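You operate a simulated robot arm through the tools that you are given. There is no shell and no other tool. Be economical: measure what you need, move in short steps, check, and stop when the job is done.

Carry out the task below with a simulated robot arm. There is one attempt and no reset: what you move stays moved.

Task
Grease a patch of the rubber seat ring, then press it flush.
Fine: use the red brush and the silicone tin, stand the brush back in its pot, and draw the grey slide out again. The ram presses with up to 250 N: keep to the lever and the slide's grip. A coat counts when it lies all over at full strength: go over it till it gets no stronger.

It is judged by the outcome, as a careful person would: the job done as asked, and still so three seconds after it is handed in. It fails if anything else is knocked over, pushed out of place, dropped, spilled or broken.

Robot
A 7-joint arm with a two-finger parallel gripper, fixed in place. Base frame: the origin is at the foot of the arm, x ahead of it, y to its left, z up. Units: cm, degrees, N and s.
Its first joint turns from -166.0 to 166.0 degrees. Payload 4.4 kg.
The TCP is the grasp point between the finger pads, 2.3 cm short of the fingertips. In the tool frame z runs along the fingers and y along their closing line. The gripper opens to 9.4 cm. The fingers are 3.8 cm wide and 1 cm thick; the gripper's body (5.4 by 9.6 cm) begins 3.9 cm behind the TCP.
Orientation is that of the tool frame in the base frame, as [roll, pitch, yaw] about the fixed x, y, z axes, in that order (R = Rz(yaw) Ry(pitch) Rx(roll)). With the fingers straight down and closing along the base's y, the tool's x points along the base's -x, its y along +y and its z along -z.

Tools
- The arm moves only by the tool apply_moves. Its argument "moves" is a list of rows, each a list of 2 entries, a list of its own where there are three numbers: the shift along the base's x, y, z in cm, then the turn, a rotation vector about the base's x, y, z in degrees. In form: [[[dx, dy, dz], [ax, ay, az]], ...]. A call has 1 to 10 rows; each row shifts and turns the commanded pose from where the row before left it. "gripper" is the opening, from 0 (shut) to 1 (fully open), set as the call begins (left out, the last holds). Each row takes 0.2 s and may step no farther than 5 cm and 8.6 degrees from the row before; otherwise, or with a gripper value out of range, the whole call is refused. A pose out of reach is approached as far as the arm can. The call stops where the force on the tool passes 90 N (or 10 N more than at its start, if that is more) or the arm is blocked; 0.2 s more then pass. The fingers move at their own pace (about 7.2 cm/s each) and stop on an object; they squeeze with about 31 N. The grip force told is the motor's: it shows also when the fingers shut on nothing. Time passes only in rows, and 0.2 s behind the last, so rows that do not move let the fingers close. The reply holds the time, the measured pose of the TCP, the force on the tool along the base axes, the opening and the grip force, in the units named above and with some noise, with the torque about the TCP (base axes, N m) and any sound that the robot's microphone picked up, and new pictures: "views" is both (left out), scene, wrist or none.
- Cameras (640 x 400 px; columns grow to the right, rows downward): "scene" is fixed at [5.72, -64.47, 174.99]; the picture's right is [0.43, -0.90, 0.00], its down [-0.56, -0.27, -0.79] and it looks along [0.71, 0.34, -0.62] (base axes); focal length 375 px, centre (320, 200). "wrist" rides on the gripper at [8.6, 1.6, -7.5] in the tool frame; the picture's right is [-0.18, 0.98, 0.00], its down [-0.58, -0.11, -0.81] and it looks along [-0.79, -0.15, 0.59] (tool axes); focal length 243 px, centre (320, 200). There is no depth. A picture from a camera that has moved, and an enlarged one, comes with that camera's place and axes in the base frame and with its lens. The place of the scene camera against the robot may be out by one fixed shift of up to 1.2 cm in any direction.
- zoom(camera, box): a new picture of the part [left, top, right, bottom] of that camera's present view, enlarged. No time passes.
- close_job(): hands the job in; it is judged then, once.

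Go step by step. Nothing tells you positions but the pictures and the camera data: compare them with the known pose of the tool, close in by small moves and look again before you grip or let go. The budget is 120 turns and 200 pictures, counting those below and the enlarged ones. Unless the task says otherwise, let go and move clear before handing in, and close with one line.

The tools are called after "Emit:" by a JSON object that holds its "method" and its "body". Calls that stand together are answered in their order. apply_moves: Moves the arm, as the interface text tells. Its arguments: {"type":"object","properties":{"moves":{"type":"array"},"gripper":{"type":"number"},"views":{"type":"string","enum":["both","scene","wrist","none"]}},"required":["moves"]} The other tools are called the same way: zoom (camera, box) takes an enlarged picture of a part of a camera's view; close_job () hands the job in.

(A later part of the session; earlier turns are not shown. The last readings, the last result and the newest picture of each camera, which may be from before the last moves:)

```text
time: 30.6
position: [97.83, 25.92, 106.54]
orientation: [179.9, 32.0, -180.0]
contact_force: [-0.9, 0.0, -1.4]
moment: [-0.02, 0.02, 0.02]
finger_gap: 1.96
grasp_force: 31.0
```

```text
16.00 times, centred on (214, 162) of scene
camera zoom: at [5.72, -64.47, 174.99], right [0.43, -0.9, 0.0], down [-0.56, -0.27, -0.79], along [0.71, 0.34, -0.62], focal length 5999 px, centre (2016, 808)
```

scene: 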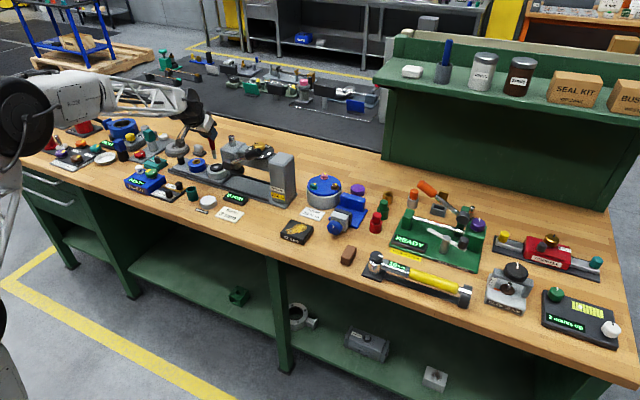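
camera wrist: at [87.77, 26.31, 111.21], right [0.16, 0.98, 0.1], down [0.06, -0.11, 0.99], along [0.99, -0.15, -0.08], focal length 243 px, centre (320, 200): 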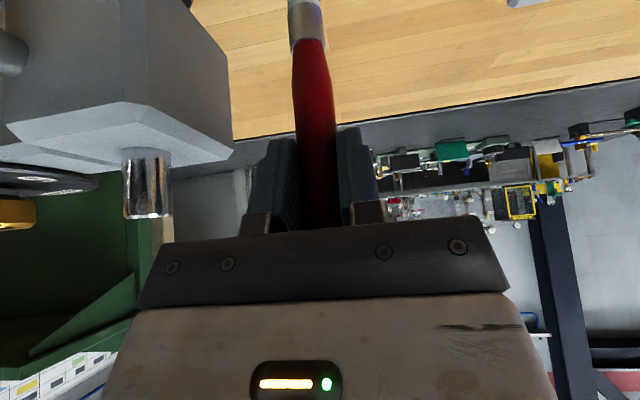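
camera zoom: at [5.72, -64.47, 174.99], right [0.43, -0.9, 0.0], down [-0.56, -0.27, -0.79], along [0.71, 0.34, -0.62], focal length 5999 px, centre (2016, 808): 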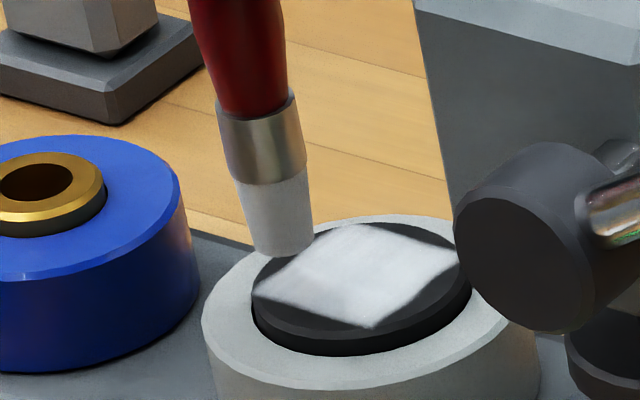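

Emit:
{"method": "apply_moves", "body": {"moves": [[[0, 0, -1.4], [0, 0, 0]], [[1.2, 0, 0], [0, 0, 0]], [[1.2, 0, 0], [0, 0, 0]], [[0, -0.3, 0.4], [0, 0, 0]], [[0, -0.25, -0.4], [0, 0, 0]], [[-1.2, 0, 0], [0, 0, 0]], [[-1.2, 0, 0], [0, 0, 0]], [[0, -0.3, 0.4], [0, 0, 0]], [[0, -0.25, -0.4], [0, 0, 0]]], "views": "none"}}

Emit:
{"method": "apply_moves", "body": {"moves": [[[1.2, 0, 0], [0, 0, 0]], [[1.2, 0, 0], [0, 0, 0]], [[0, -0.3, 0.4], [0, 0, 0]], [[0, -0.25, -0.45], [0, 0, 0]], [[-1.2, 0, 0], [0, 0, 0]], [[-1.2, 0, 0], [0, 0, 0]], [[0, -0.3, 0.4], [0, 0, 0]], [[0, -0.25, -0.45], [0, 0, 0]], [[1.2, 0, 0], [0, 0, 0]], [[1.2, 0, 0], [0, 0, 0]]], "views": "none"}}

Emit:
{"method": "zoom", "body": {"camera": "scene", "box": [202, 150, 226, 174]}}

```text
time: 32.6
position: [97.81, 24.64, 105.1]
orientation: [179.9, 32.1, 179.9]
contact_force: [-1.8, 2.4, 1.9]
moment: [0.14, 0.15, -0.03]
finger_gap: 1.96
grasp_force: 30.9
```

```text
time: 34.8
position: [100.29, 23.68, 105.05]
orientation: [179.9, 32.1, 180.0]
contact_force: [-8.0, 1.2, 9.1]
moment: [0.04, 0.77, 0.03]
finger_gap: 1.99
grasp_force: 31.3
```

```text
16.00 times, centred on (214, 162) of scene
camera zoom: at [5.72, -64.47, 174.99], right [0.43, -0.9, 0.0], down [-0.56, -0.27, -0.79], along [0.71, 0.34, -0.62], focal length 5999 px, centre (2016, 808)
```

zoom: 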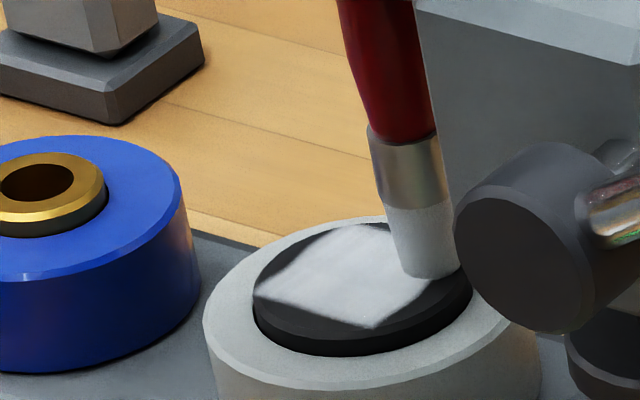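

I'll do one more raster going back, then inspect.

Emit:
{"method": "apply_moves", "body": {"moves": [[[-1.2, 0, 0], [0, 0, 0]], [[-1.2, 0, 0], [0, 0, 0]], [[0, 0.3, 0.4], [0, 0, 0]], [[0, 0.25, -0.4], [0, 0, 0]], [[1.2, 0, 0], [0, 0, 0]], [[1.2, 0, 0], [0, 0, 0]], [[0, 0.3, 0.4], [0, 0, 0]], [[0, 0.25, -0.4], [0, 0, 0]], [[-1.2, 0, 0], [0, 0, 0]], [[-1.2, 0, 0], [0, 0, 0]]], "views": "none"}}

Emit:
{"method": "apply_moves", "body": {"moves": [[[0, 0.3, 0.4], [0, 0, 0]], [[0, 0.25, -0.4], [0, 0, 0]], [[1.2, 0, 0], [0, 0, 0]], [[1.2, 0, 0], [0, 0, 0]], [[0, 0.3, 0.4], [0, 0, 0]], [[0, 0.25, -0.4], [0, 0, 0]], [[-1.2, 0, 0], [0, 0, 0]], [[-1.2, 0, 0], [0, 0, 0]], [[0, 0, 2.5], [0, 0, 0]], [[0, 2, 1], [0, 0, 0]]], "views": "none"}}

Emit:
{"method": "zoom", "body": {"camera": "scene", "box": [210, 158, 224, 172]}}

```text
time: 37.0
position: [97.82, 24.7, 105.16]
orientation: [179.9, 32.1, 180.0]
contact_force: [5.4, -1.1, 5.4]
moment: [-0.07, -0.59, 0.04]
finger_gap: 1.97
grasp_force: 31.5
```

```text
time: 39.2
position: [97.7, 27.74, 108.49]
orientation: [179.9, 32.1, 179.9]
contact_force: [-0.3, -0.1, -0.8]
moment: [0.02, 0.03, -0.02]
finger_gap: 2.0
grasp_force: 30.6
```

```text
16.00 times, centred on (217, 165) of scene
camera zoom: at [5.72, -64.47, 174.99], right [0.43, -0.9, 0.0], down [-0.56, -0.27, -0.79], along [0.71, 0.34, -0.62], focal length 5999 px, centre (1968, 760)
```

zoom: 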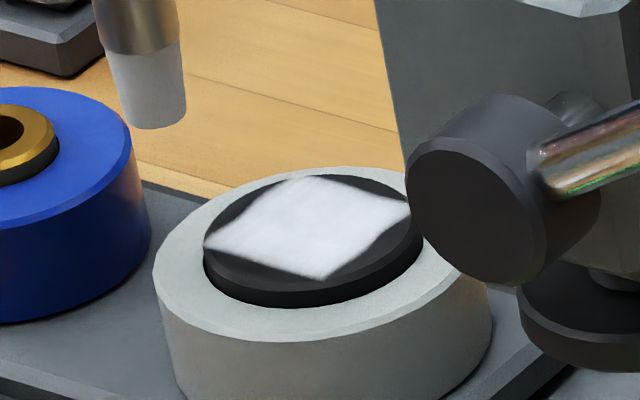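

The coat looks unchanged, so it should be saturated. I'll check it with the wrist camera from another angle on the way back.

Emit:
{"method": "apply_moves", "body": {"moves": [[[-4, 0, 2], [0, 0, 0]], [[-4, 0, 2], [0, 0, 0]], [[-3, 1, 0], [0, 8, 0]], [[-3, 1, 0], [0, 8, 0]], [[0, 0, 0], [0, 0, 0]]], "views": "none"}}

Emit:
{"method": "zoom", "body": {"camera": "wrist", "box": [220, 30, 380, 130]}}

```text
time: 40.4
position: [84.02, 29.76, 112.59]
orientation: [179.8, 16.0, -180.0]
contact_force: [-0.1, 0.9, -0.7]
moment: [-0.02, 0.02, -0.01]
finger_gap: 1.96
grasp_force: 30.7
```

```text
4.00 times, centred on (300, 80) of wrist
camera zoom: at [73.76, 31.35, 117.47], right [0.18, 0.98, 0.05], down [0.34, -0.11, 0.94], along [0.93, -0.15, -0.35], focal length 970 px, centre (400, 680)
```

zoom: 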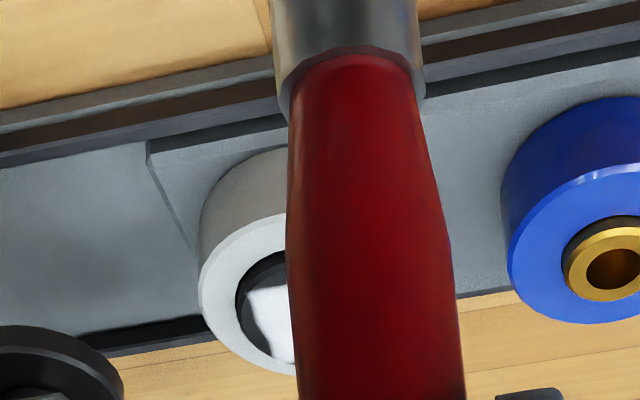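

Emit:
{"method": "apply_moves", "body": {"moves": [[[0, 2.5, 0], [0, 0, 0]], [[0, 0, 0], [0, 0, 0]]], "views": "none"}}

Emit:
{"method": "zoom", "body": {"camera": "wrist", "box": [230, 80, 310, 130]}}

```text
time: 41.0
position: [84.05, 32.37, 112.6]
orientation: [179.9, 16.1, -180.0]
contact_force: [0.3, 0.4, -0.2]
moment: [-0.03, -0.01, 0.05]
finger_gap: 1.95
grasp_force: 31.0
```

```text
8.00 times, centred on (270, 105) of wrist
camera zoom: at [73.74, 33.92, 117.46], right [0.18, 0.98, 0.05], down [0.34, -0.11, 0.94], along [0.93, -0.15, -0.35], focal length 1941 px, centre (720, 960)
```

zoom: 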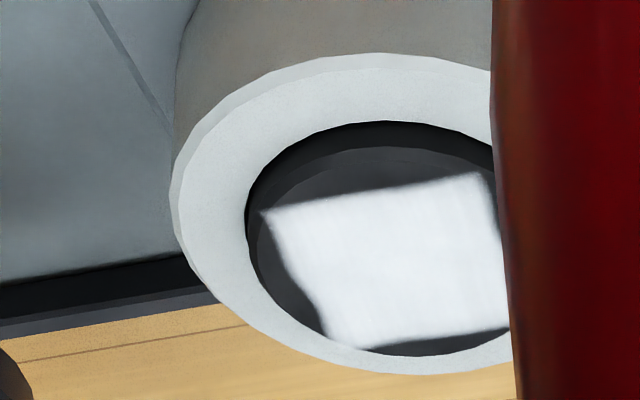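

The patch is nearly all saturated, but the −y/far edge is a bit soft. I'll re-dip and run edge passes.

Emit:
{"method": "apply_moves", "body": {"moves": [[[0, -4, 0], [0, -8, 0]], [[1.1, -4.5, 0], [0, -8, 0]], [[0, -4.5, -3], [0, 0, 0]], [[0, -1, -4], [0, 0, 0]], [[0, 0, -3.5], [0, 0, 0]], [[0, 0, -1.2], [0, 0, 0]], [[0, 0, 0], [0, 0, 0]]], "views": "none"}}

Emit:
{"method": "zoom", "body": {"camera": "scene", "box": [176, 160, 240, 210]}}

```text
refused: row 3 steps farther than a row can; nothing moved
```

```text
8.00 times, centred on (208, 185) of scene
camera zoom: at [5.72, -64.47, 174.99], right [0.43, -0.9, 0.0], down [-0.56, -0.27, -0.79], along [0.71, 0.34, -0.62], focal length 3000 px, centre (1216, 320)
```

zoom: 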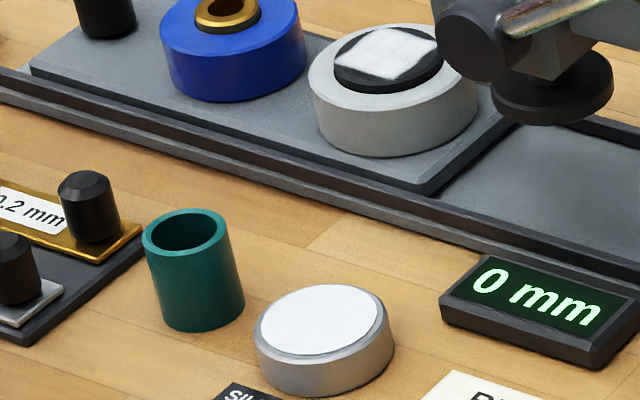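

Emit:
{"method": "apply_moves", "body": {"moves": [[[0, -4, 0], [0, -8, 0]], [[1.1, -4.5, 0], [0, -8, 0]], [[0, -4, -2.9], [0, 0, 0]], [[0, -1.5, -4.2], [0, 0, 0]], [[0, 0, -3.4], [0, 0, 0]], [[0, 0, -1.2], [0, 0, 0]], [[0, 0, 0], [0, 0, 0]]], "views": "none"}}

Emit:
{"method": "zoom", "body": {"camera": "scene", "box": [176, 160, 240, 210]}}

```text
time: 42.6
position: [84.94, 18.56, 100.9]
orientation: [-180.0, 32.2, 179.9]
contact_force: [1.5, -1.4, 8.4]
moment: [-0.2, -0.23, 0.0]
finger_gap: 1.97
grasp_force: 31.0
```

```text
8.00 times, centred on (208, 185) of scene
camera zoom: at [5.72, -64.47, 174.99], right [0.43, -0.9, 0.0], down [-0.56, -0.27, -0.79], along [0.71, 0.34, -0.62], focal length 3000 px, centre (1216, 320)
```

zoom: 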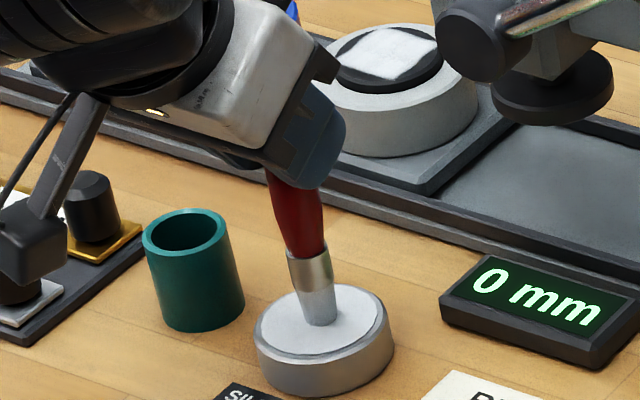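

It's dipped. Back to the patch for the edge passes.

Emit:
{"method": "apply_moves", "body": {"moves": [[[0, 0, 4], [0, 0, 0]], [[0, 0, 4.2], [0, 0, 0]], [[0, 4.5, 0], [0, 0, 0]], [[4, 3, 0], [0, 0, 0]], [[4.5, 0, 0], [0, 0, 0]], [[4.2, 0, -1.5], [0, 0, 0]], [[0, 0, -2.4], [0, 0, 0]], [[1.4, 0, 0], [0, 0, 0]], [[1.6, 0, 0], [0, 0, 0]]], "views": "none"}}

Emit:
{"method": "apply_moves", "body": {"moves": [[[0, -0.4, 0.4], [0, 0, 0]], [[0, -0.4, -0.4], [0, 0, 0]], [[-1.5, 0, 0], [0, 0, 0]], [[-1.5, 0, 0], [0, 0, 0]], [[0, -0.4, 0.4], [0, 0, 0]], [[0, -0.2, -0.4], [0, 0, 0]], [[1.5, 0, 0], [0, 0, 0]], [[1.5, 0, 0], [0, 0, 0]], [[0, -0.4, 0.4], [0, 0, 0]], [[0, -0.2, -0.4], [0, 0, 0]]], "views": "none"}}

Emit:
{"method": "apply_moves", "body": {"moves": [[[-1.5, 0, 0], [0, 0, 0]], [[-1.5, 0, 0], [0, 0, 0]], [[0, -0.4, 0.4], [0, 0, 0]], [[0, -0.2, -0.4], [0, 0, 0]], [[1.5, 0, 0], [0, 0, 0]], [[1.5, 0, 0], [0, 0, 0]], [[0, -0.2, 0.4], [0, 0, 0]], [[0, -0.1, -0.4], [0, 0, 0]], [[-1.5, 0, 0], [0, 0, 0]], [[-1.5, 0, 0], [0, 0, 0]]], "views": "none"}}

Emit:
{"method": "zoom", "body": {"camera": "scene", "box": [202, 150, 226, 174]}}

```text
time: 44.6
position: [100.39, 25.9, 105.22]
orientation: [179.9, 32.2, -180.0]
contact_force: [0.0, -0.3, 0.1]
moment: [0.03, 0.01, 0.0]
finger_gap: 1.97
grasp_force: 30.4
```

```text
time: 46.8
position: [100.65, 23.94, 105.2]
orientation: [179.9, 32.1, -180.0]
contact_force: [0.5, 0.6, -0.3]
moment: [0.0, -0.01, 0.01]
finger_gap: 1.98
grasp_force: 31.0
```

```text
time: 49.0
position: [97.78, 22.93, 105.05]
orientation: [180.0, 32.0, 180.0]
contact_force: [0.3, 0.2, 0.3]
moment: [-0.05, -0.06, 0.01]
finger_gap: 1.97
grasp_force: 31.5
```

```text
16.00 times, centred on (214, 162) of scene
camera zoom: at [5.72, -64.47, 174.99], right [0.43, -0.9, 0.0], down [-0.56, -0.27, -0.79], along [0.71, 0.34, -0.62], focal length 5999 px, centre (2016, 808)
```

zoom: 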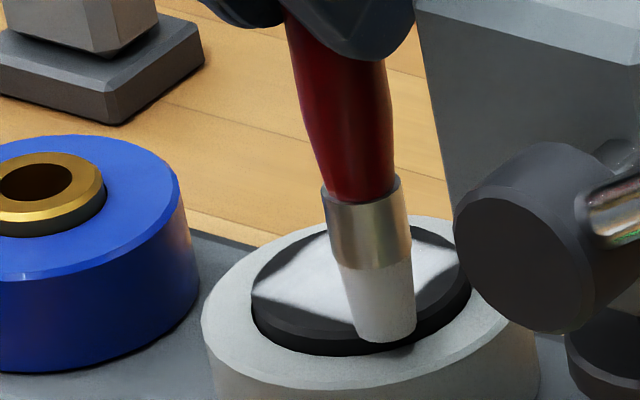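

Contact was marginal there. I'll press 0.2 cm lower and run the rows again.

Emit:
{"method": "apply_moves", "body": {"moves": [[[0, 0.4, -0.15], [0, 0, 0]], [[1.5, 0, 0], [0, 0, 0]], [[1.5, 0, 0], [0, 0, 0]], [[0, 0.3, 0.4], [0, 0, 0]], [[0, 0.2, -0.4], [0, 0, 0]], [[-1.5, 0, 0], [0, 0, 0]], [[-1.5, 0, 0], [0, 0, 0]], [[0, 0.4, 0.4], [0, 0, 0]], [[0, 0.3, -0.4], [0, 0, 0]], [[1.5, 0, 0], [0, 0, 0]]], "views": "none"}}

Emit:
{"method": "apply_moves", "body": {"moves": [[[1.5, 0, 0], [0, 0, 0]], [[0, 0.4, 0.4], [0, 0, 0]], [[0, 0.3, -0.4], [0, 0, 0]], [[-1.5, 0, 0], [0, 0, 0]], [[-1.5, 0, 0], [0, 0, 0]], [[0, 0.4, 0.4], [0, 0, 0]], [[0, 0.3, -0.4], [0, 0, 0]], [[1.5, 0, 0], [0, 0, 0]], [[1.5, 0, 0], [0, 0, 0]], [[0, 0, 2.5], [0, 0, 0]]], "views": "none"}}

Emit:
{"method": "apply_moves", "body": {"moves": [[[-4, 1, 2.6], [0, 0, 0]], [[-4, 1, 2.4], [0, 0, 0]], [[-4, 1, 0], [0, 8, 0]], [[-4, 3, 0], [0, 8, 0]], [[-0.5, 0.2, 0], [0, 0, 0]], [[0, 0, 0], [0, 0, 0]]], "views": "none"}}

Emit:
{"method": "zoom", "body": {"camera": "wrist", "box": [230, 80, 310, 130]}}

Emit:
{"method": "zoom", "body": {"camera": "scene", "box": [210, 158, 224, 172]}}

```text
time: 51.2
position: [99.13, 24.67, 104.95]
orientation: [180.0, 32.1, -180.0]
contact_force: [-6.2, 0.2, 8.7]
moment: [-0.01, 0.61, -0.03]
finger_gap: 1.99
grasp_force: 31.3
```

```text
time: 53.4
position: [100.76, 25.94, 107.56]
orientation: [179.8, 31.9, 180.0]
contact_force: [0.0, 0.1, 0.0]
moment: [-0.01, -0.02, -0.01]
finger_gap: 1.98
grasp_force: 30.9
```

```text
time: 54.8
position: [84.14, 32.08, 112.48]
orientation: [179.9, 16.1, 180.0]
contact_force: [-1.1, 0.1, -1.1]
moment: [-0.01, -0.01, 0.04]
finger_gap: 1.95
grasp_force: 31.5
```

```text
8.00 times, centred on (270, 105) of wrist
camera zoom: at [73.85, 33.65, 117.31], right [0.18, 0.98, 0.05], down [0.34, -0.11, 0.94], along [0.93, -0.15, -0.35], focal length 1941 px, centre (720, 960)
```

zoom: 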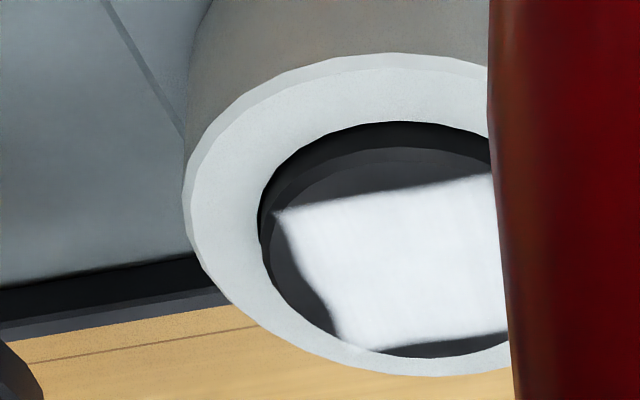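

```text
16.00 times, centred on (217, 165) of scene
camera zoom: at [5.72, -64.47, 174.99], right [0.43, -0.9, 0.0], down [-0.56, -0.27, -0.79], along [0.71, 0.34, -0.62], focal length 5999 px, centre (1968, 760)
```

zoom: 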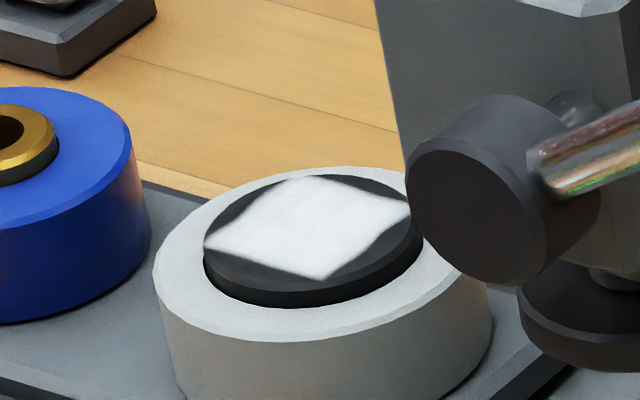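

The patch is almost fully solid, with a small notch remaining at the −y edge. I'll add a few targeted strokes there.

Emit:
{"method": "apply_moves", "body": {"moves": [[[4, -2, 0], [0, -8, 0]], [[4, -2.5, -1], [0, -8, 0]], [[4, -2, -1.5], [0, 0, 0]], [[2, -2.2, -2], [0, 0, 0]], [[0, 0, -2], [0, 0, 0]], [[0, 0, -1.1], [0, 0, 0]], [[0, 0, 0], [0, 0, 0]]], "views": "none"}}

Emit:
{"method": "zoom", "body": {"camera": "scene", "box": [202, 150, 226, 174]}}

```text
time: 56.4
position: [98.15, 23.46, 105.08]
orientation: [179.9, 32.1, 180.0]
contact_force: [0.9, -1.3, 3.1]
moment: [-0.15, -0.14, 0.0]
finger_gap: 1.99
grasp_force: 31.1
```

```text
16.00 times, centred on (214, 162) of scene
camera zoom: at [5.72, -64.47, 174.99], right [0.43, -0.9, 0.0], down [-0.56, -0.27, -0.79], along [0.71, 0.34, -0.62], focal length 5999 px, centre (2016, 808)
```

zoom: 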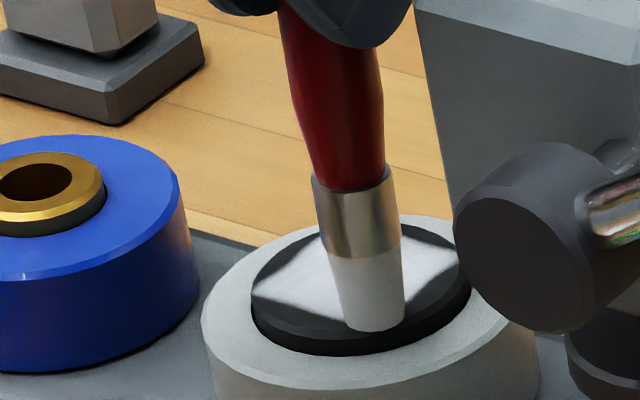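

Emit:
{"method": "apply_moves", "body": {"moves": [[[0.8, 0, -0.05], [0, 0, 0]], [[0.8, 0, 0], [0, 0, 0]], [[0.8, 0, 0], [0, 0, 0]], [[-0.8, 0, 0], [0, 0, 0]], [[-0.8, 0, 0], [0, 0, 0]], [[-0.8, 0.2, 0], [0, 0, 0]], [[0.8, 0, 0], [0, 0, 0]], [[0.8, 0, 0], [0, 0, 0]], [[0.8, 0.2, 0], [0, 0, 0]], [[-0.8, 0, 0], [0, 0, 0]]], "views": "none"}}

Emit:
{"method": "apply_moves", "body": {"moves": [[[0, 0, 2.5], [0, 0, 0]], [[-4, 2, 2.1], [0, 0, 0]], [[-4, 2, 2.1], [0, 0, 0]], [[-4, 2, 0], [0, 8, 0]], [[-3, 2, 0], [0, 8, 0]], [[0, 0.6, 0], [0, 0, 0]], [[0, 0, 0], [0, 0, 0]]], "views": "none"}}

Emit:
{"method": "zoom", "body": {"camera": "wrist", "box": [230, 80, 310, 130]}}

Emit:
{"method": "zoom", "body": {"camera": "scene", "box": [212, 158, 222, 170]}}

```text
time: 58.6
position: [99.78, 23.95, 104.7]
orientation: [179.9, 32.1, 180.0]
contact_force: [0.9, 0.0, 0.5]
moment: [-0.05, -0.07, -0.03]
finger_gap: 1.97
grasp_force: 30.6
```

```text
time: 60.2
position: [84.75, 32.46, 111.55]
orientation: [179.9, 16.1, 180.0]
contact_force: [0.4, -0.1, 0.2]
moment: [-0.02, 0.0, -0.01]
finger_gap: 1.97
grasp_force: 31.2
```

```text
8.00 times, centred on (270, 105) of wrist
camera zoom: at [74.4, 34.03, 116.44], right [0.18, 0.98, 0.05], down [0.34, -0.11, 0.94], along [0.93, -0.15, -0.35], focal length 1941 px, centre (720, 960)
```

zoom: 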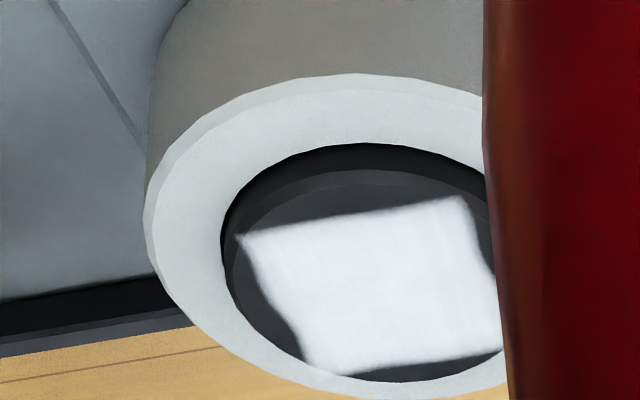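

```text
16.00 times, centred on (217, 164) of scene
camera zoom: at [5.72, -64.47, 174.99], right [0.43, -0.9, 0.0], down [-0.56, -0.27, -0.79], along [0.71, 0.34, -0.62], focal length 5999 px, centre (1968, 776)
```

zoom: 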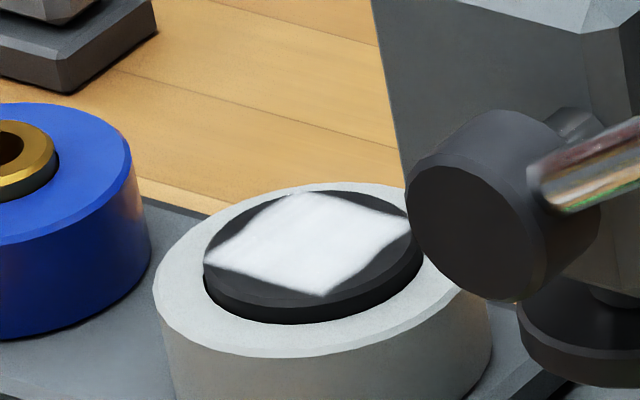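

The −y edge is fixed. I'll give the same treatment to the +y edge.

Emit:
{"method": "apply_moves", "body": {"moves": [[[4, -1.5, 0], [0, -8, 0]], [[4, -1.5, -1], [0, -8, 0]], [[4, -1.6, -1.5], [0, 0, 0]], [[1.1, -1.7, -2], [0, 0, 0]], [[0, 0, -1.5], [0, 0, 0]], [[0, 0, -0.65], [0, 0, 0]], [[0, 0, 0], [0, 0, 0]]], "views": "none"}}

Emit:
{"method": "zoom", "body": {"camera": "scene", "box": [202, 150, 226, 174]}}

```text
time: 61.8
position: [97.85, 25.99, 104.84]
orientation: [179.8, 32.1, -180.0]
contact_force: [-0.2, -0.3, -0.4]
moment: [-0.05, -0.01, 0.01]
finger_gap: 2.01
grasp_force: 30.7
```

```text
16.00 times, centred on (214, 162) of scene
camera zoom: at [5.72, -64.47, 174.99], right [0.43, -0.9, 0.0], down [-0.56, -0.27, -0.79], along [0.71, 0.34, -0.62], focal length 5999 px, centre (2016, 808)
```

zoom: 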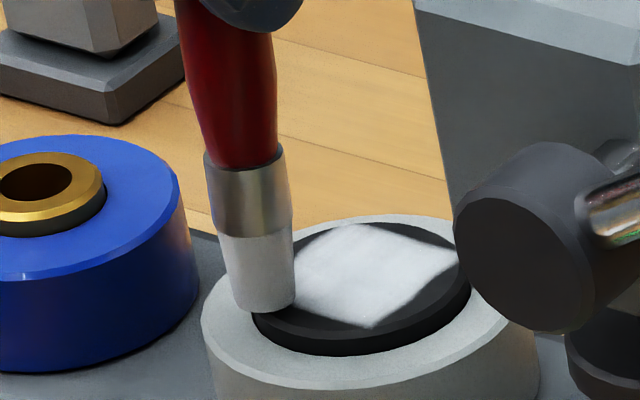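

Emit:
{"method": "apply_moves", "body": {"moves": [[[0.3, -0.2, -0.15], [0, 0, 0]], [[0.8, 0, 0], [0, 0, 0]], [[0.8, 0, 0], [0, 0, 0]], [[0.8, 0, 0], [0, 0, 0]], [[-0.8, 0, 0], [0, 0, 0]], [[-0.8, 0, 0], [0, 0, 0]], [[-0.8, 0.1, 0], [0, 0, 0]], [[0.8, 0, 0], [0, 0, 0]], [[0.8, 0, 0], [0, 0, 0]], [[0.8, 0, 0], [0, 0, 0]]], "views": "none"}}

Emit:
{"method": "apply_moves", "body": {"moves": [[[0, 0, 2.5], [0, 0, 0]], [[-4, 1.5, 2.1], [0, 0, 0]], [[-4, 1.5, 2.1], [0, 0, 0]], [[-4, 2, 0], [0, 8, 0]], [[-3.5, 2, 0], [0, 8, 0]], [[-0.5, 0.6, 0], [0, 0, 0]], [[0, 2, 0], [0, 0, 0]], [[0, 0, 0], [0, 0, 0]]], "views": "none"}}

Emit:
{"method": "zoom", "body": {"camera": "wrist", "box": [210, 80, 290, 130]}}

Emit:
{"method": "zoom", "body": {"camera": "scene", "box": [212, 158, 222, 170]}}

```text
time: 64.0
position: [100.43, 26.06, 104.74]
orientation: [179.9, 32.1, -180.0]
contact_force: [-5.3, -1.0, 8.6]
moment: [-0.09, 0.57, -0.03]
finger_gap: 1.96
grasp_force: 30.6
```

```text
time: 65.8
position: [84.6, 35.66, 111.41]
orientation: [179.9, 16.1, -179.9]
contact_force: [0.0, 0.0, -1.0]
moment: [0.0, 0.01, 0.01]
finger_gap: 1.96
grasp_force: 31.0
```

```text
8.00 times, centred on (250, 105) of wrist
camera zoom: at [74.27, 37.23, 116.21], right [0.18, 0.98, 0.05], down [0.34, -0.11, 0.94], along [0.93, -0.15, -0.35], focal length 1941 px, centre (880, 960)
```

zoom: 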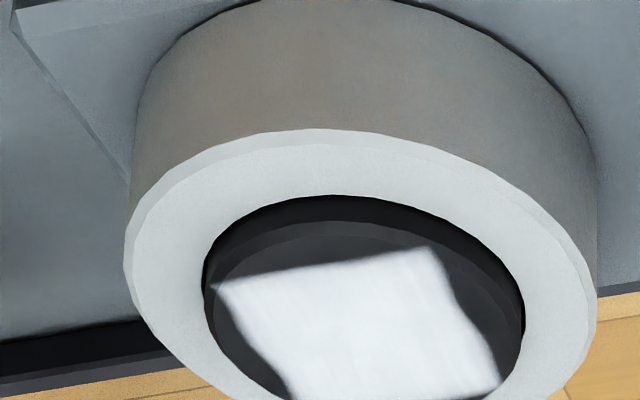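

```text
16.00 times, centred on (217, 164) of scene
camera zoom: at [5.72, -64.47, 174.99], right [0.43, -0.9, 0.0], down [-0.56, -0.27, -0.79], along [0.71, 0.34, -0.62], focal length 5999 px, centre (1968, 776)
```

zoom: 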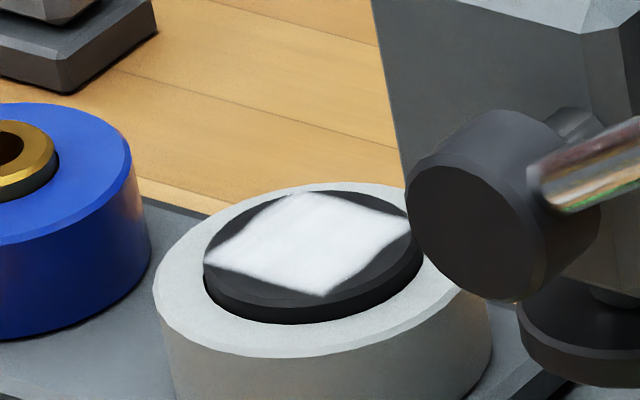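

The coat looks full and even. Next I'll take the brush back above its pot at about (84.9, 26.0).

Emit:
{"method": "apply_moves", "body": {"moves": [[[0, -4, 0], [0, -8, 0]], [[0.3, -4, 0], [0, -8, 0]], [[0, -1.6, -4], [0, 0, 0]], [[0, 0, 0], [0, 0, 0]]], "views": "wrist"}}

Emit:
{"method": "zoom", "body": {"camera": "scene", "box": [172, 155, 228, 205]}}

```text
time: 66.8
position: [85.09, 25.83, 107.56]
orientation: [179.9, 32.2, -180.0]
contact_force: [-0.1, 0.7, -0.1]
moment: [-0.02, 0.01, 0.02]
finger_gap: 1.97
grasp_force: 30.8
camera wrist: at [73.73, 27.48, 109.22], right [0.16, 0.98, 0.1], down [0.06, -0.11, 0.99], along [0.99, -0.15, -0.08], focal length 243 px, centre (320, 200)
```

wrist: 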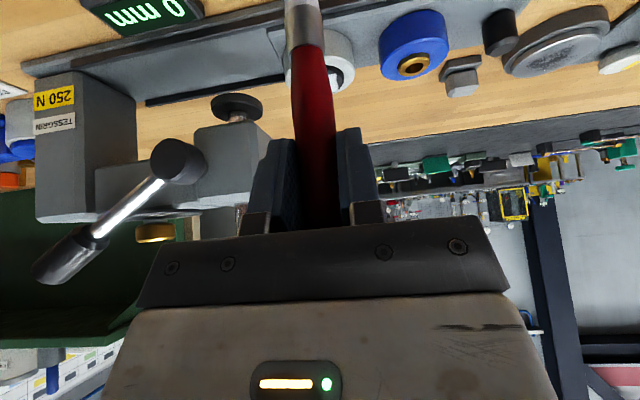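

```text
8.00 times, centred on (200, 180) of scene
camera zoom: at [5.72, -64.47, 174.99], right [0.43, -0.9, 0.0], down [-0.56, -0.27, -0.79], along [0.71, 0.34, -0.62], focal length 3000 px, centre (1280, 360)
```

zoom: 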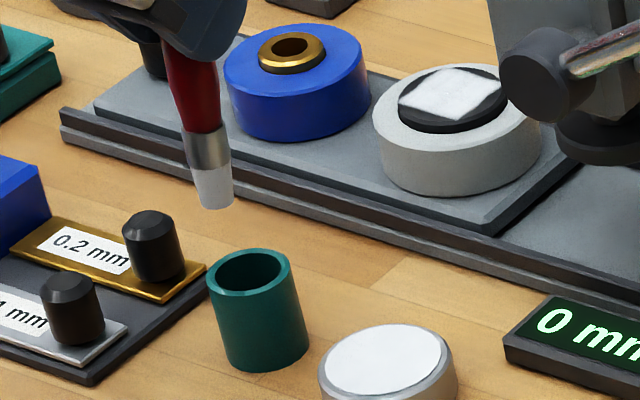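

The tip needs about +0.6 in x. I'll adjust and lower to just above the rim.

Emit:
{"method": "apply_moves", "body": {"moves": [[[0.6, -0.15, -2], [0, 0, 0]], [[0, 0, -1.2], [0, 0, 0]], [[0, 0, 0], [0, 0, 0]]], "views": "none"}}

Emit:
{"method": "zoom", "body": {"camera": "scene", "box": [180, 165, 212, 193]}}

Emit:
{"method": "zoom", "body": {"camera": "wrist", "box": [240, 0, 400, 100]}}

```text
time: 67.6
position: [85.5, 25.86, 104.19]
orientation: [179.9, 32.1, 180.0]
contact_force: [-0.2, 0.0, 0.3]
moment: [0.0, -0.04, 0.01]
finger_gap: 1.98
grasp_force: 31.3
```

```text
14.29 times, centred on (196, 179) of scene
camera zoom: at [5.72, -64.47, 174.99], right [0.43, -0.9, 0.0], down [-0.56, -0.27, -0.79], along [0.71, 0.34, -0.62], focal length 5356 px, centre (2091, 500)
```

zoom: 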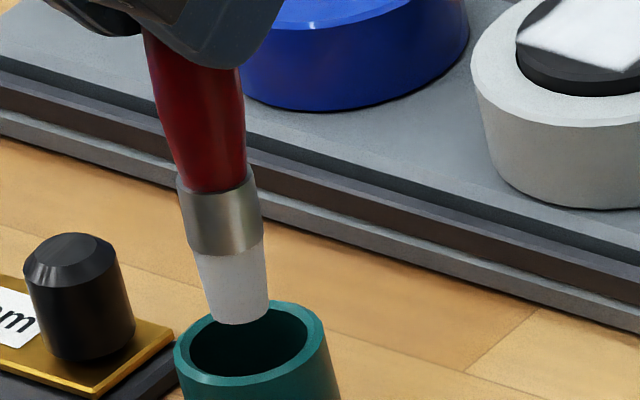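

```text
4.00 times, centred on (320, 50) of wrist
camera zoom: at [74.31, 27.38, 105.97], right [0.16, 0.98, 0.1], down [0.06, -0.11, 0.99], along [0.99, -0.15, -0.08], focal length 970 px, centre (320, 800)
```

zoom: 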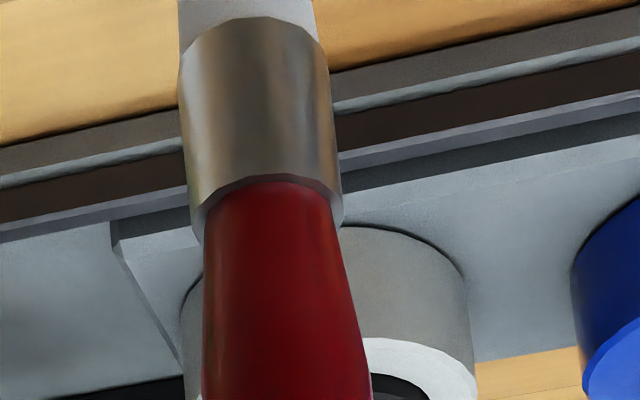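

The tip is aligned over the pot opening, so I'll lower in.

Emit:
{"method": "apply_moves", "body": {"moves": [[[0.15, 0, -1.5], [0, 0, 0]], [[0, 0, -1.5], [0, 0, 0]], [[0, 0, -1], [0, 0, 0]], [[0, 0, 0], [0, 0, 0]]], "views": "none"}}

Emit:
{"method": "zoom", "body": {"camera": "scene", "box": [172, 160, 220, 205]}}

```text
time: 68.6
position: [85.61, 26.02, 100.27]
orientation: [179.9, 32.0, 179.9]
contact_force: [8.1, 11.4, 29.5]
moment: [0.67, -0.37, -0.04]
finger_gap: 1.97
grasp_force: 30.9
```

```text
8.89 times, centred on (196, 182) of scene
camera zoom: at [5.72, -64.47, 174.99], right [0.43, -0.9, 0.0], down [-0.56, -0.27, -0.79], along [0.71, 0.34, -0.62], focal length 3333 px, centre (1422, 356)
```

zoom: 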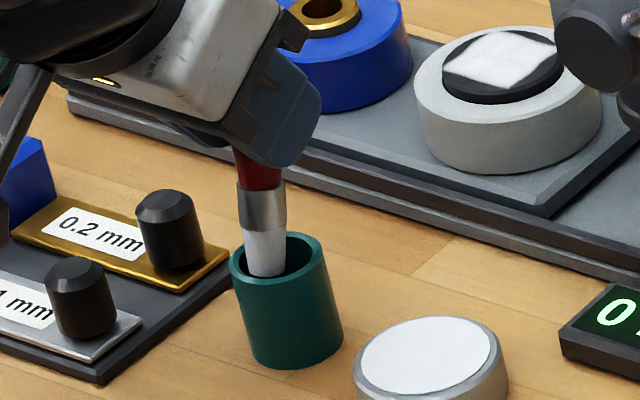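

The brush met the rim and slid up in the grip. I'll lift out and realign.

Emit:
{"method": "apply_moves", "body": {"moves": [[[0, 0, 1.5], [0, 0, 0]], [[0, 0, 1.5], [0, 0, 0]], [[0, 0, 0], [0, 0, 0]]], "views": "none"}}

Emit:
{"method": "zoom", "body": {"camera": "scene", "box": [180, 160, 212, 195]}}

Emit:
{"method": "zoom", "body": {"camera": "wrist", "box": [240, 0, 400, 100]}}

```text
time: 69.4
position: [85.58, 25.88, 103.34]
orientation: [-180.0, 32.0, 180.0]
contact_force: [-0.1, -0.7, 0.2]
moment: [-0.03, 0.0, -0.03]
finger_gap: 1.97
grasp_force: 31.2
```

```text
11.43 times, centred on (196, 178) of scene
camera zoom: at [5.72, -64.47, 174.99], right [0.43, -0.9, 0.0], down [-0.56, -0.27, -0.79], along [0.71, 0.34, -0.62], focal length 4285 px, centre (1737, 457)
```

zoom: 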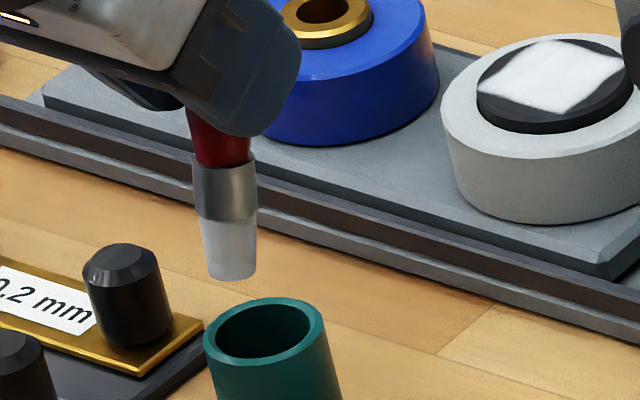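

```text
4.00 times, centred on (320, 50) of wrist
camera zoom: at [74.3, 27.49, 105.05], right [0.16, 0.98, 0.1], down [0.07, -0.11, 0.99], along [0.99, -0.15, -0.08], focal length 970 px, centre (320, 800)
```

zoom: 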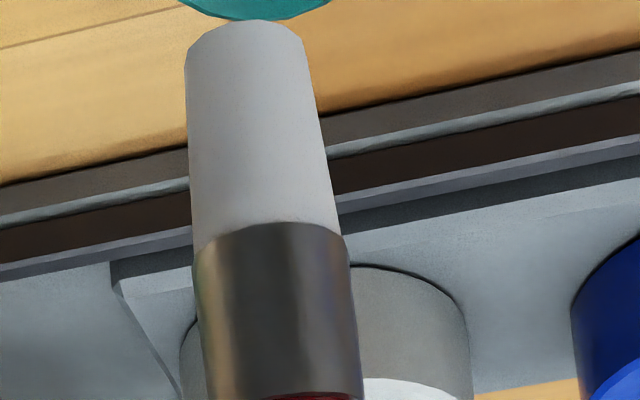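

The tip leans about 11° toward −x. I'll straighten the brush and recentre it over the pot.

Emit:
{"method": "apply_moves", "body": {"moves": [[[-0.6, 0, 0.3], [0, -7, 0]], [[-0.4, 0.1, 0.2], [0, -4, 0]], [[0, 0, 0], [0, 0, 0]]], "views": "none"}}

Emit:
{"method": "zoom", "body": {"camera": "scene", "box": [180, 160, 212, 195]}}

Emit:
{"method": "zoom", "body": {"camera": "wrist", "box": [240, 0, 400, 100]}}

```text
time: 70.2
position: [84.6, 26.02, 103.91]
orientation: [179.9, 43.2, 180.0]
contact_force: [0.2, 0.0, -0.9]
moment: [-0.03, 0.0, 0.0]
finger_gap: 1.98
grasp_force: 31.0
```

```text
11.43 times, centred on (196, 178) of scene
camera zoom: at [5.72, -64.47, 174.99], right [0.43, -0.9, 0.0], down [-0.56, -0.27, -0.79], along [0.71, 0.34, -0.62], focal length 4285 px, centre (1737, 457)
```

zoom: 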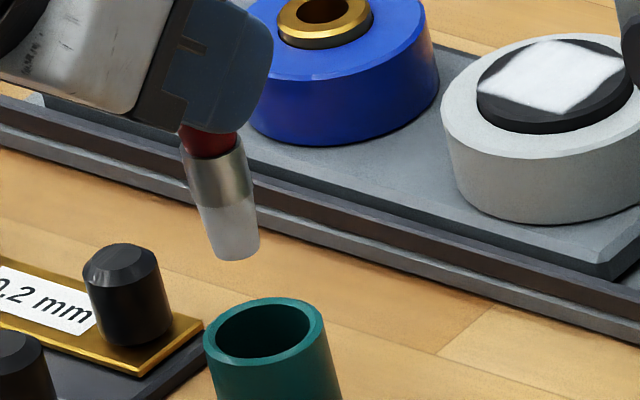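

```text
4.00 times, centred on (320, 50) of wrist
camera zoom: at [73.21, 27.62, 103.39], right [0.13, 0.98, 0.13], down [-0.13, -0.11, 0.99], along [0.98, -0.15, 0.11], focal length 970 px, centre (320, 800)
```

zoom: 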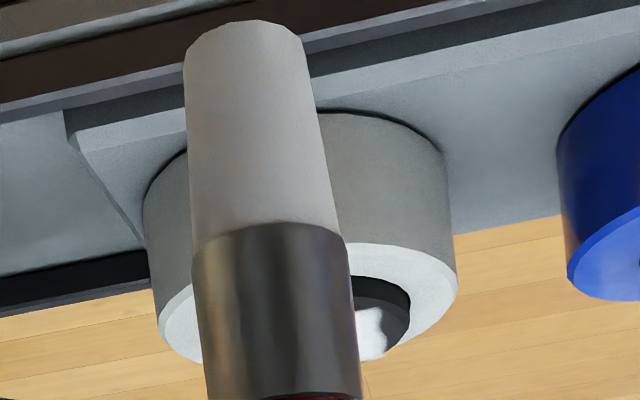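

The brush is vertical now and nearly centred. I'll shift slightly and lower until the tip is just below the rim.

Emit:
{"method": "apply_moves", "body": {"moves": [[[0, -0.2, -1.5], [0, 0, 0]], [[0, 0, -1.5], [0, 0, 0]], [[0, 0, -0.7], [0, 0, 0]], [[0, 0, 0], [0, 0, 0]]], "views": "none"}}

Emit:
{"method": "zoom", "body": {"camera": "scene", "box": [180, 160, 212, 195]}}

```text
time: 71.2
position: [84.59, 25.71, 100.23]
orientation: [179.8, 43.2, 179.9]
contact_force: [-1.9, 1.1, 28.6]
moment: [-0.11, 0.06, -0.03]
finger_gap: 1.99
grasp_force: 30.7
```

```text
11.43 times, centred on (196, 178) of scene
camera zoom: at [5.72, -64.47, 174.99], right [0.43, -0.9, 0.0], down [-0.56, -0.27, -0.79], along [0.71, 0.34, -0.62], focal length 4285 px, centre (1737, 457)
```

zoom: 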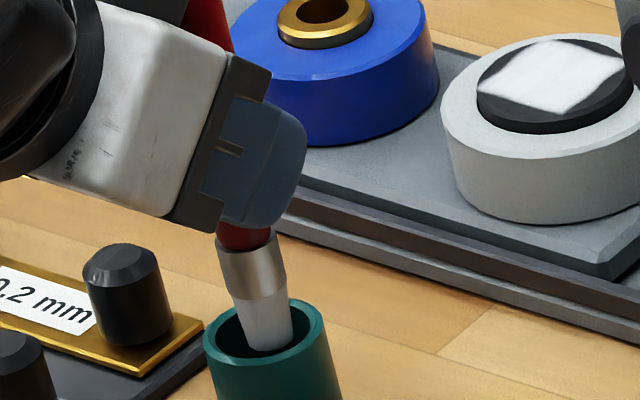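

The torque suggests the tip is resting on the rim's near (−x, −y) side. I'll lift slightly, shift +x and +y, and try again.

Emit:
{"method": "apply_moves", "body": {"moves": [[[0, 0, 0.8], [0, 0, 0]], [[0.45, 0.35, 0], [0, 0, 0]], [[0, 0, -0.5], [0, 0, 0]], [[0, 0, -0.5], [0, 0, 0]], [[0, 0, 0], [0, 0, 0]]], "views": "none"}}

Emit:
{"method": "zoom", "body": {"camera": "scene", "box": [180, 160, 212, 195]}}

```text
time: 72.4
position: [85.18, 26.27, 99.82]
orientation: [179.9, 43.1, 179.9]
contact_force: [-10.9, 5.1, 1.2]
moment: [0.3, 0.77, -0.03]
finger_gap: 1.96
grasp_force: 31.0
```

```text
11.43 times, centred on (196, 178) of scene
camera zoom: at [5.72, -64.47, 174.99], right [0.43, -0.9, 0.0], down [-0.56, -0.27, -0.79], along [0.71, 0.34, -0.62], focal length 4285 px, centre (1737, 457)
```

zoom: 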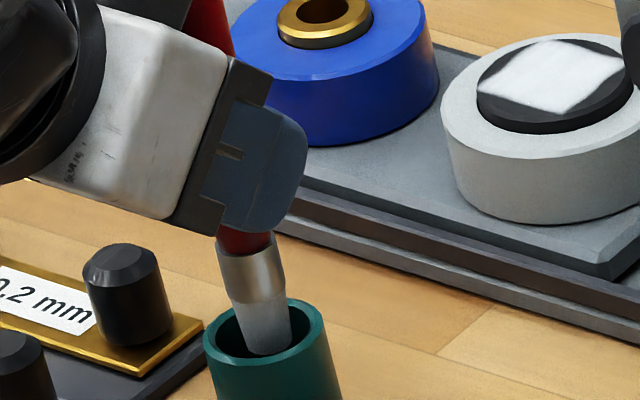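

The tip has entered the bore with light side contact. I'll ease off and lower further.

Emit:
{"method": "apply_moves", "body": {"moves": [[[-0.25, 0.15, 0], [0, 0, 0]], [[0, 0, -0.5], [0, 0, 0]], [[0, 0, 0], [0, 0, 0]]], "views": "none"}}

Emit:
{"method": "zoom", "body": {"camera": "scene", "box": [180, 160, 212, 195]}}

```text
time: 73.2
position: [84.71, 26.2, 99.26]
orientation: [179.9, 43.2, 180.0]
contact_force: [-0.7, -2.0, -0.4]
moment: [-0.1, -0.02, -0.02]
finger_gap: 1.95
grasp_force: 30.7
```

```text
11.43 times, centred on (196, 178) of scene
camera zoom: at [5.72, -64.47, 174.99], right [0.43, -0.9, 0.0], down [-0.56, -0.27, -0.79], along [0.71, 0.34, -0.62], focal length 4285 px, centre (1737, 457)
```

zoom: 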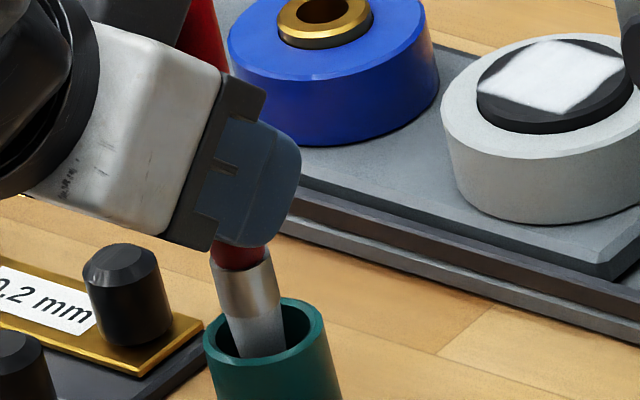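

Emit:
{"method": "apply_moves", "body": {"moves": [[[0, 0, -0.7], [0, 0, 0]], [[0, 0, -0.6], [0, 0, 0]], [[0, 0, 0], [0, 0, 0]]], "views": "none"}}

Emit:
{"method": "zoom", "body": {"camera": "scene", "box": [160, 150, 224, 200]}}

```text
time: 74.0
position: [84.73, 26.38, 98.22]
orientation: [179.9, 43.1, 180.0]
contact_force: [5.4, -1.1, 1.3]
moment: [-0.09, -0.39, -0.03]
finger_gap: 1.98
grasp_force: 30.8
```

```text
8.00 times, centred on (192, 175) of scene
camera zoom: at [5.72, -64.47, 174.99], right [0.43, -0.9, 0.0], down [-0.56, -0.27, -0.79], along [0.71, 0.34, -0.62], focal length 3000 px, centre (1344, 400)
```

zoom: 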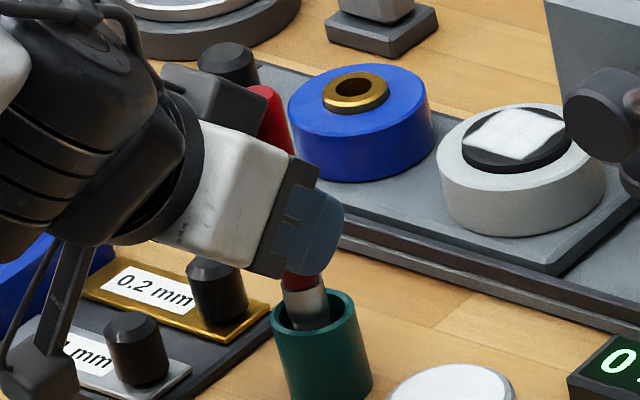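

Emit:
{"method": "apply_moves", "body": {"moves": [[[0.2, 0, -0.4], [0, 0, 0]], [[0, 0, -0.4], [0, 0, 0]], [[0, 0, -0.4], [0, 0, 0]], [[0, 0, 0], [0, 0, 0]]], "views": "none"}}

Emit:
{"method": "zoom", "body": {"camera": "scene", "box": [160, 150, 224, 200]}}

Emit:
{"method": "zoom", "body": {"camera": "wrist", "box": [220, 0, 420, 125]}}

```text
time: 75.0
position: [84.94, 26.25, 96.74]
orientation: [180.0, 43.0, -180.0]
contact_force: [-4.1, -10.3, -0.9]
moment: [-0.4, 0.21, -0.08]
finger_gap: 1.97
grasp_force: 30.8
```

```text
8.00 times, centred on (192, 175) of scene
camera zoom: at [5.72, -64.47, 174.99], right [0.43, -0.9, 0.0], down [-0.56, -0.27, -0.79], along [0.71, 0.34, -0.62], focal length 3000 px, centre (1344, 400)
```

zoom: 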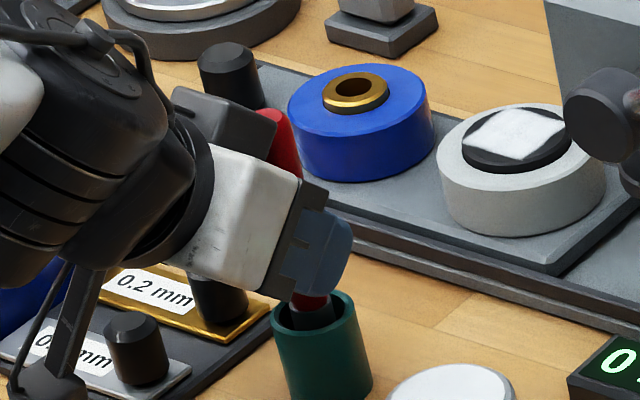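

```text
3.20 times, centred on (320, 62) of wrist
camera zoom: at [73.61, 27.91, 96.34], right [0.13, 0.98, 0.13], down [-0.13, -0.11, 0.99], along [0.98, -0.15, 0.11], focal length 776 px, centre (320, 640)
```

zoom: 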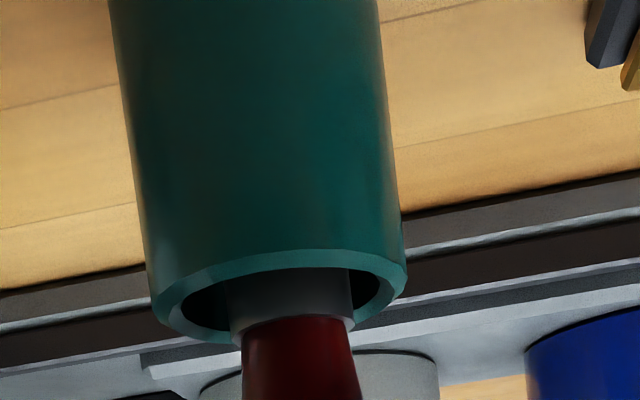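

The brush is almost seated. I'll relieve the side load and lower the last bit.

Emit:
{"method": "apply_moves", "body": {"moves": [[[0, -0.2, 0], [0, 0, 0]], [[0, 0, -0.3], [0, 0, 0]], [[0, 0, 0], [0, 0, 0]]], "views": "none"}}

```text
time: 75.8
position: [84.96, 26.22, 96.52]
orientation: [179.8, 43.0, 179.9]
contact_force: [-11.6, 7.6, 4.0]
moment: [0.24, 0.36, 0.05]
finger_gap: 1.96
grasp_force: 31.1
```

I'll relieve the load and release partway, then check.

Emit:
{"method": "apply_moves", "body": {"moves": [[[-0.12, 0.1, 0], [0, 0, 0]], [[0, 0, 0], [0, 0, 0]]], "views": "none"}}

Emit:
{"method": "apply_moves", "body": {"moves": [[[0, 0, 0], [0, 0, 0]], [[0, 0, 0], [0, 0, 0]], [[0, 0, 0], [0, 0, 0]]], "gripper": 0.45, "views": "wrist"}}

Emit:
{"method": "zoom", "body": {"camera": "scene", "box": [160, 150, 224, 200]}}

```text
time: 76.4
position: [84.91, 26.24, 96.55]
orientation: [179.9, 43.1, 180.0]
contact_force: [0.0, -0.4, 0.0]
moment: [-0.01, 0.0, 0.0]
finger_gap: 1.96
grasp_force: 30.8
```

```text
time: 77.2
position: [84.96, 26.15, 96.44]
orientation: [179.9, 43.1, -180.0]
contact_force: [-0.9, -0.5, 0.0]
moment: [-0.02, 0.02, -0.01]
finger_gap: 4.21
grasp_force: 0.0
camera wrist: at [73.55, 27.81, 96.11], right [0.13, 0.98, 0.13], down [-0.13, -0.11, 0.99], along [0.98, -0.15, 0.11], focal length 243 px, centre (320, 200)
```

wrist: 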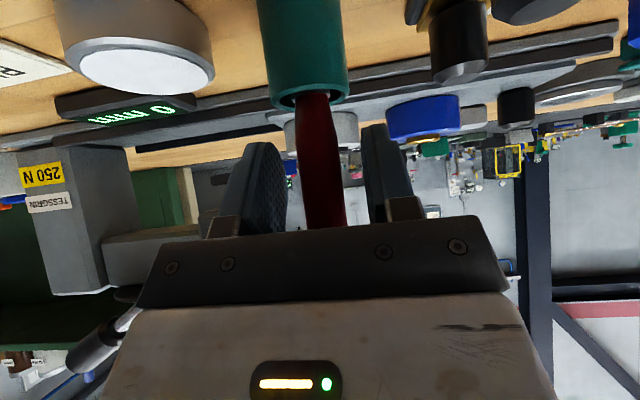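

```text
8.00 times, centred on (192, 175) of scene
camera zoom: at [5.72, -64.47, 174.99], right [0.43, -0.9, 0.0], down [-0.56, -0.27, -0.79], along [0.71, 0.34, -0.62], focal length 3000 px, centre (1344, 400)
```

zoom: 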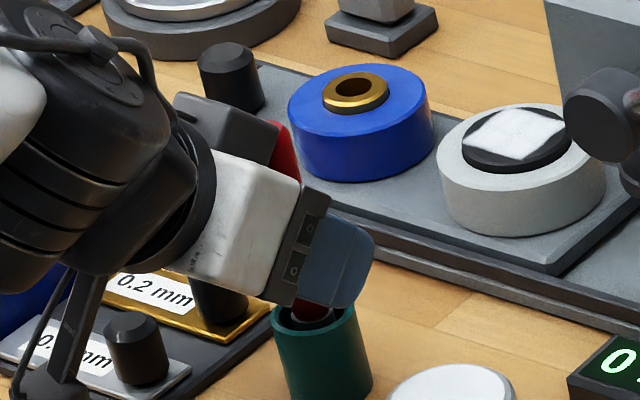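

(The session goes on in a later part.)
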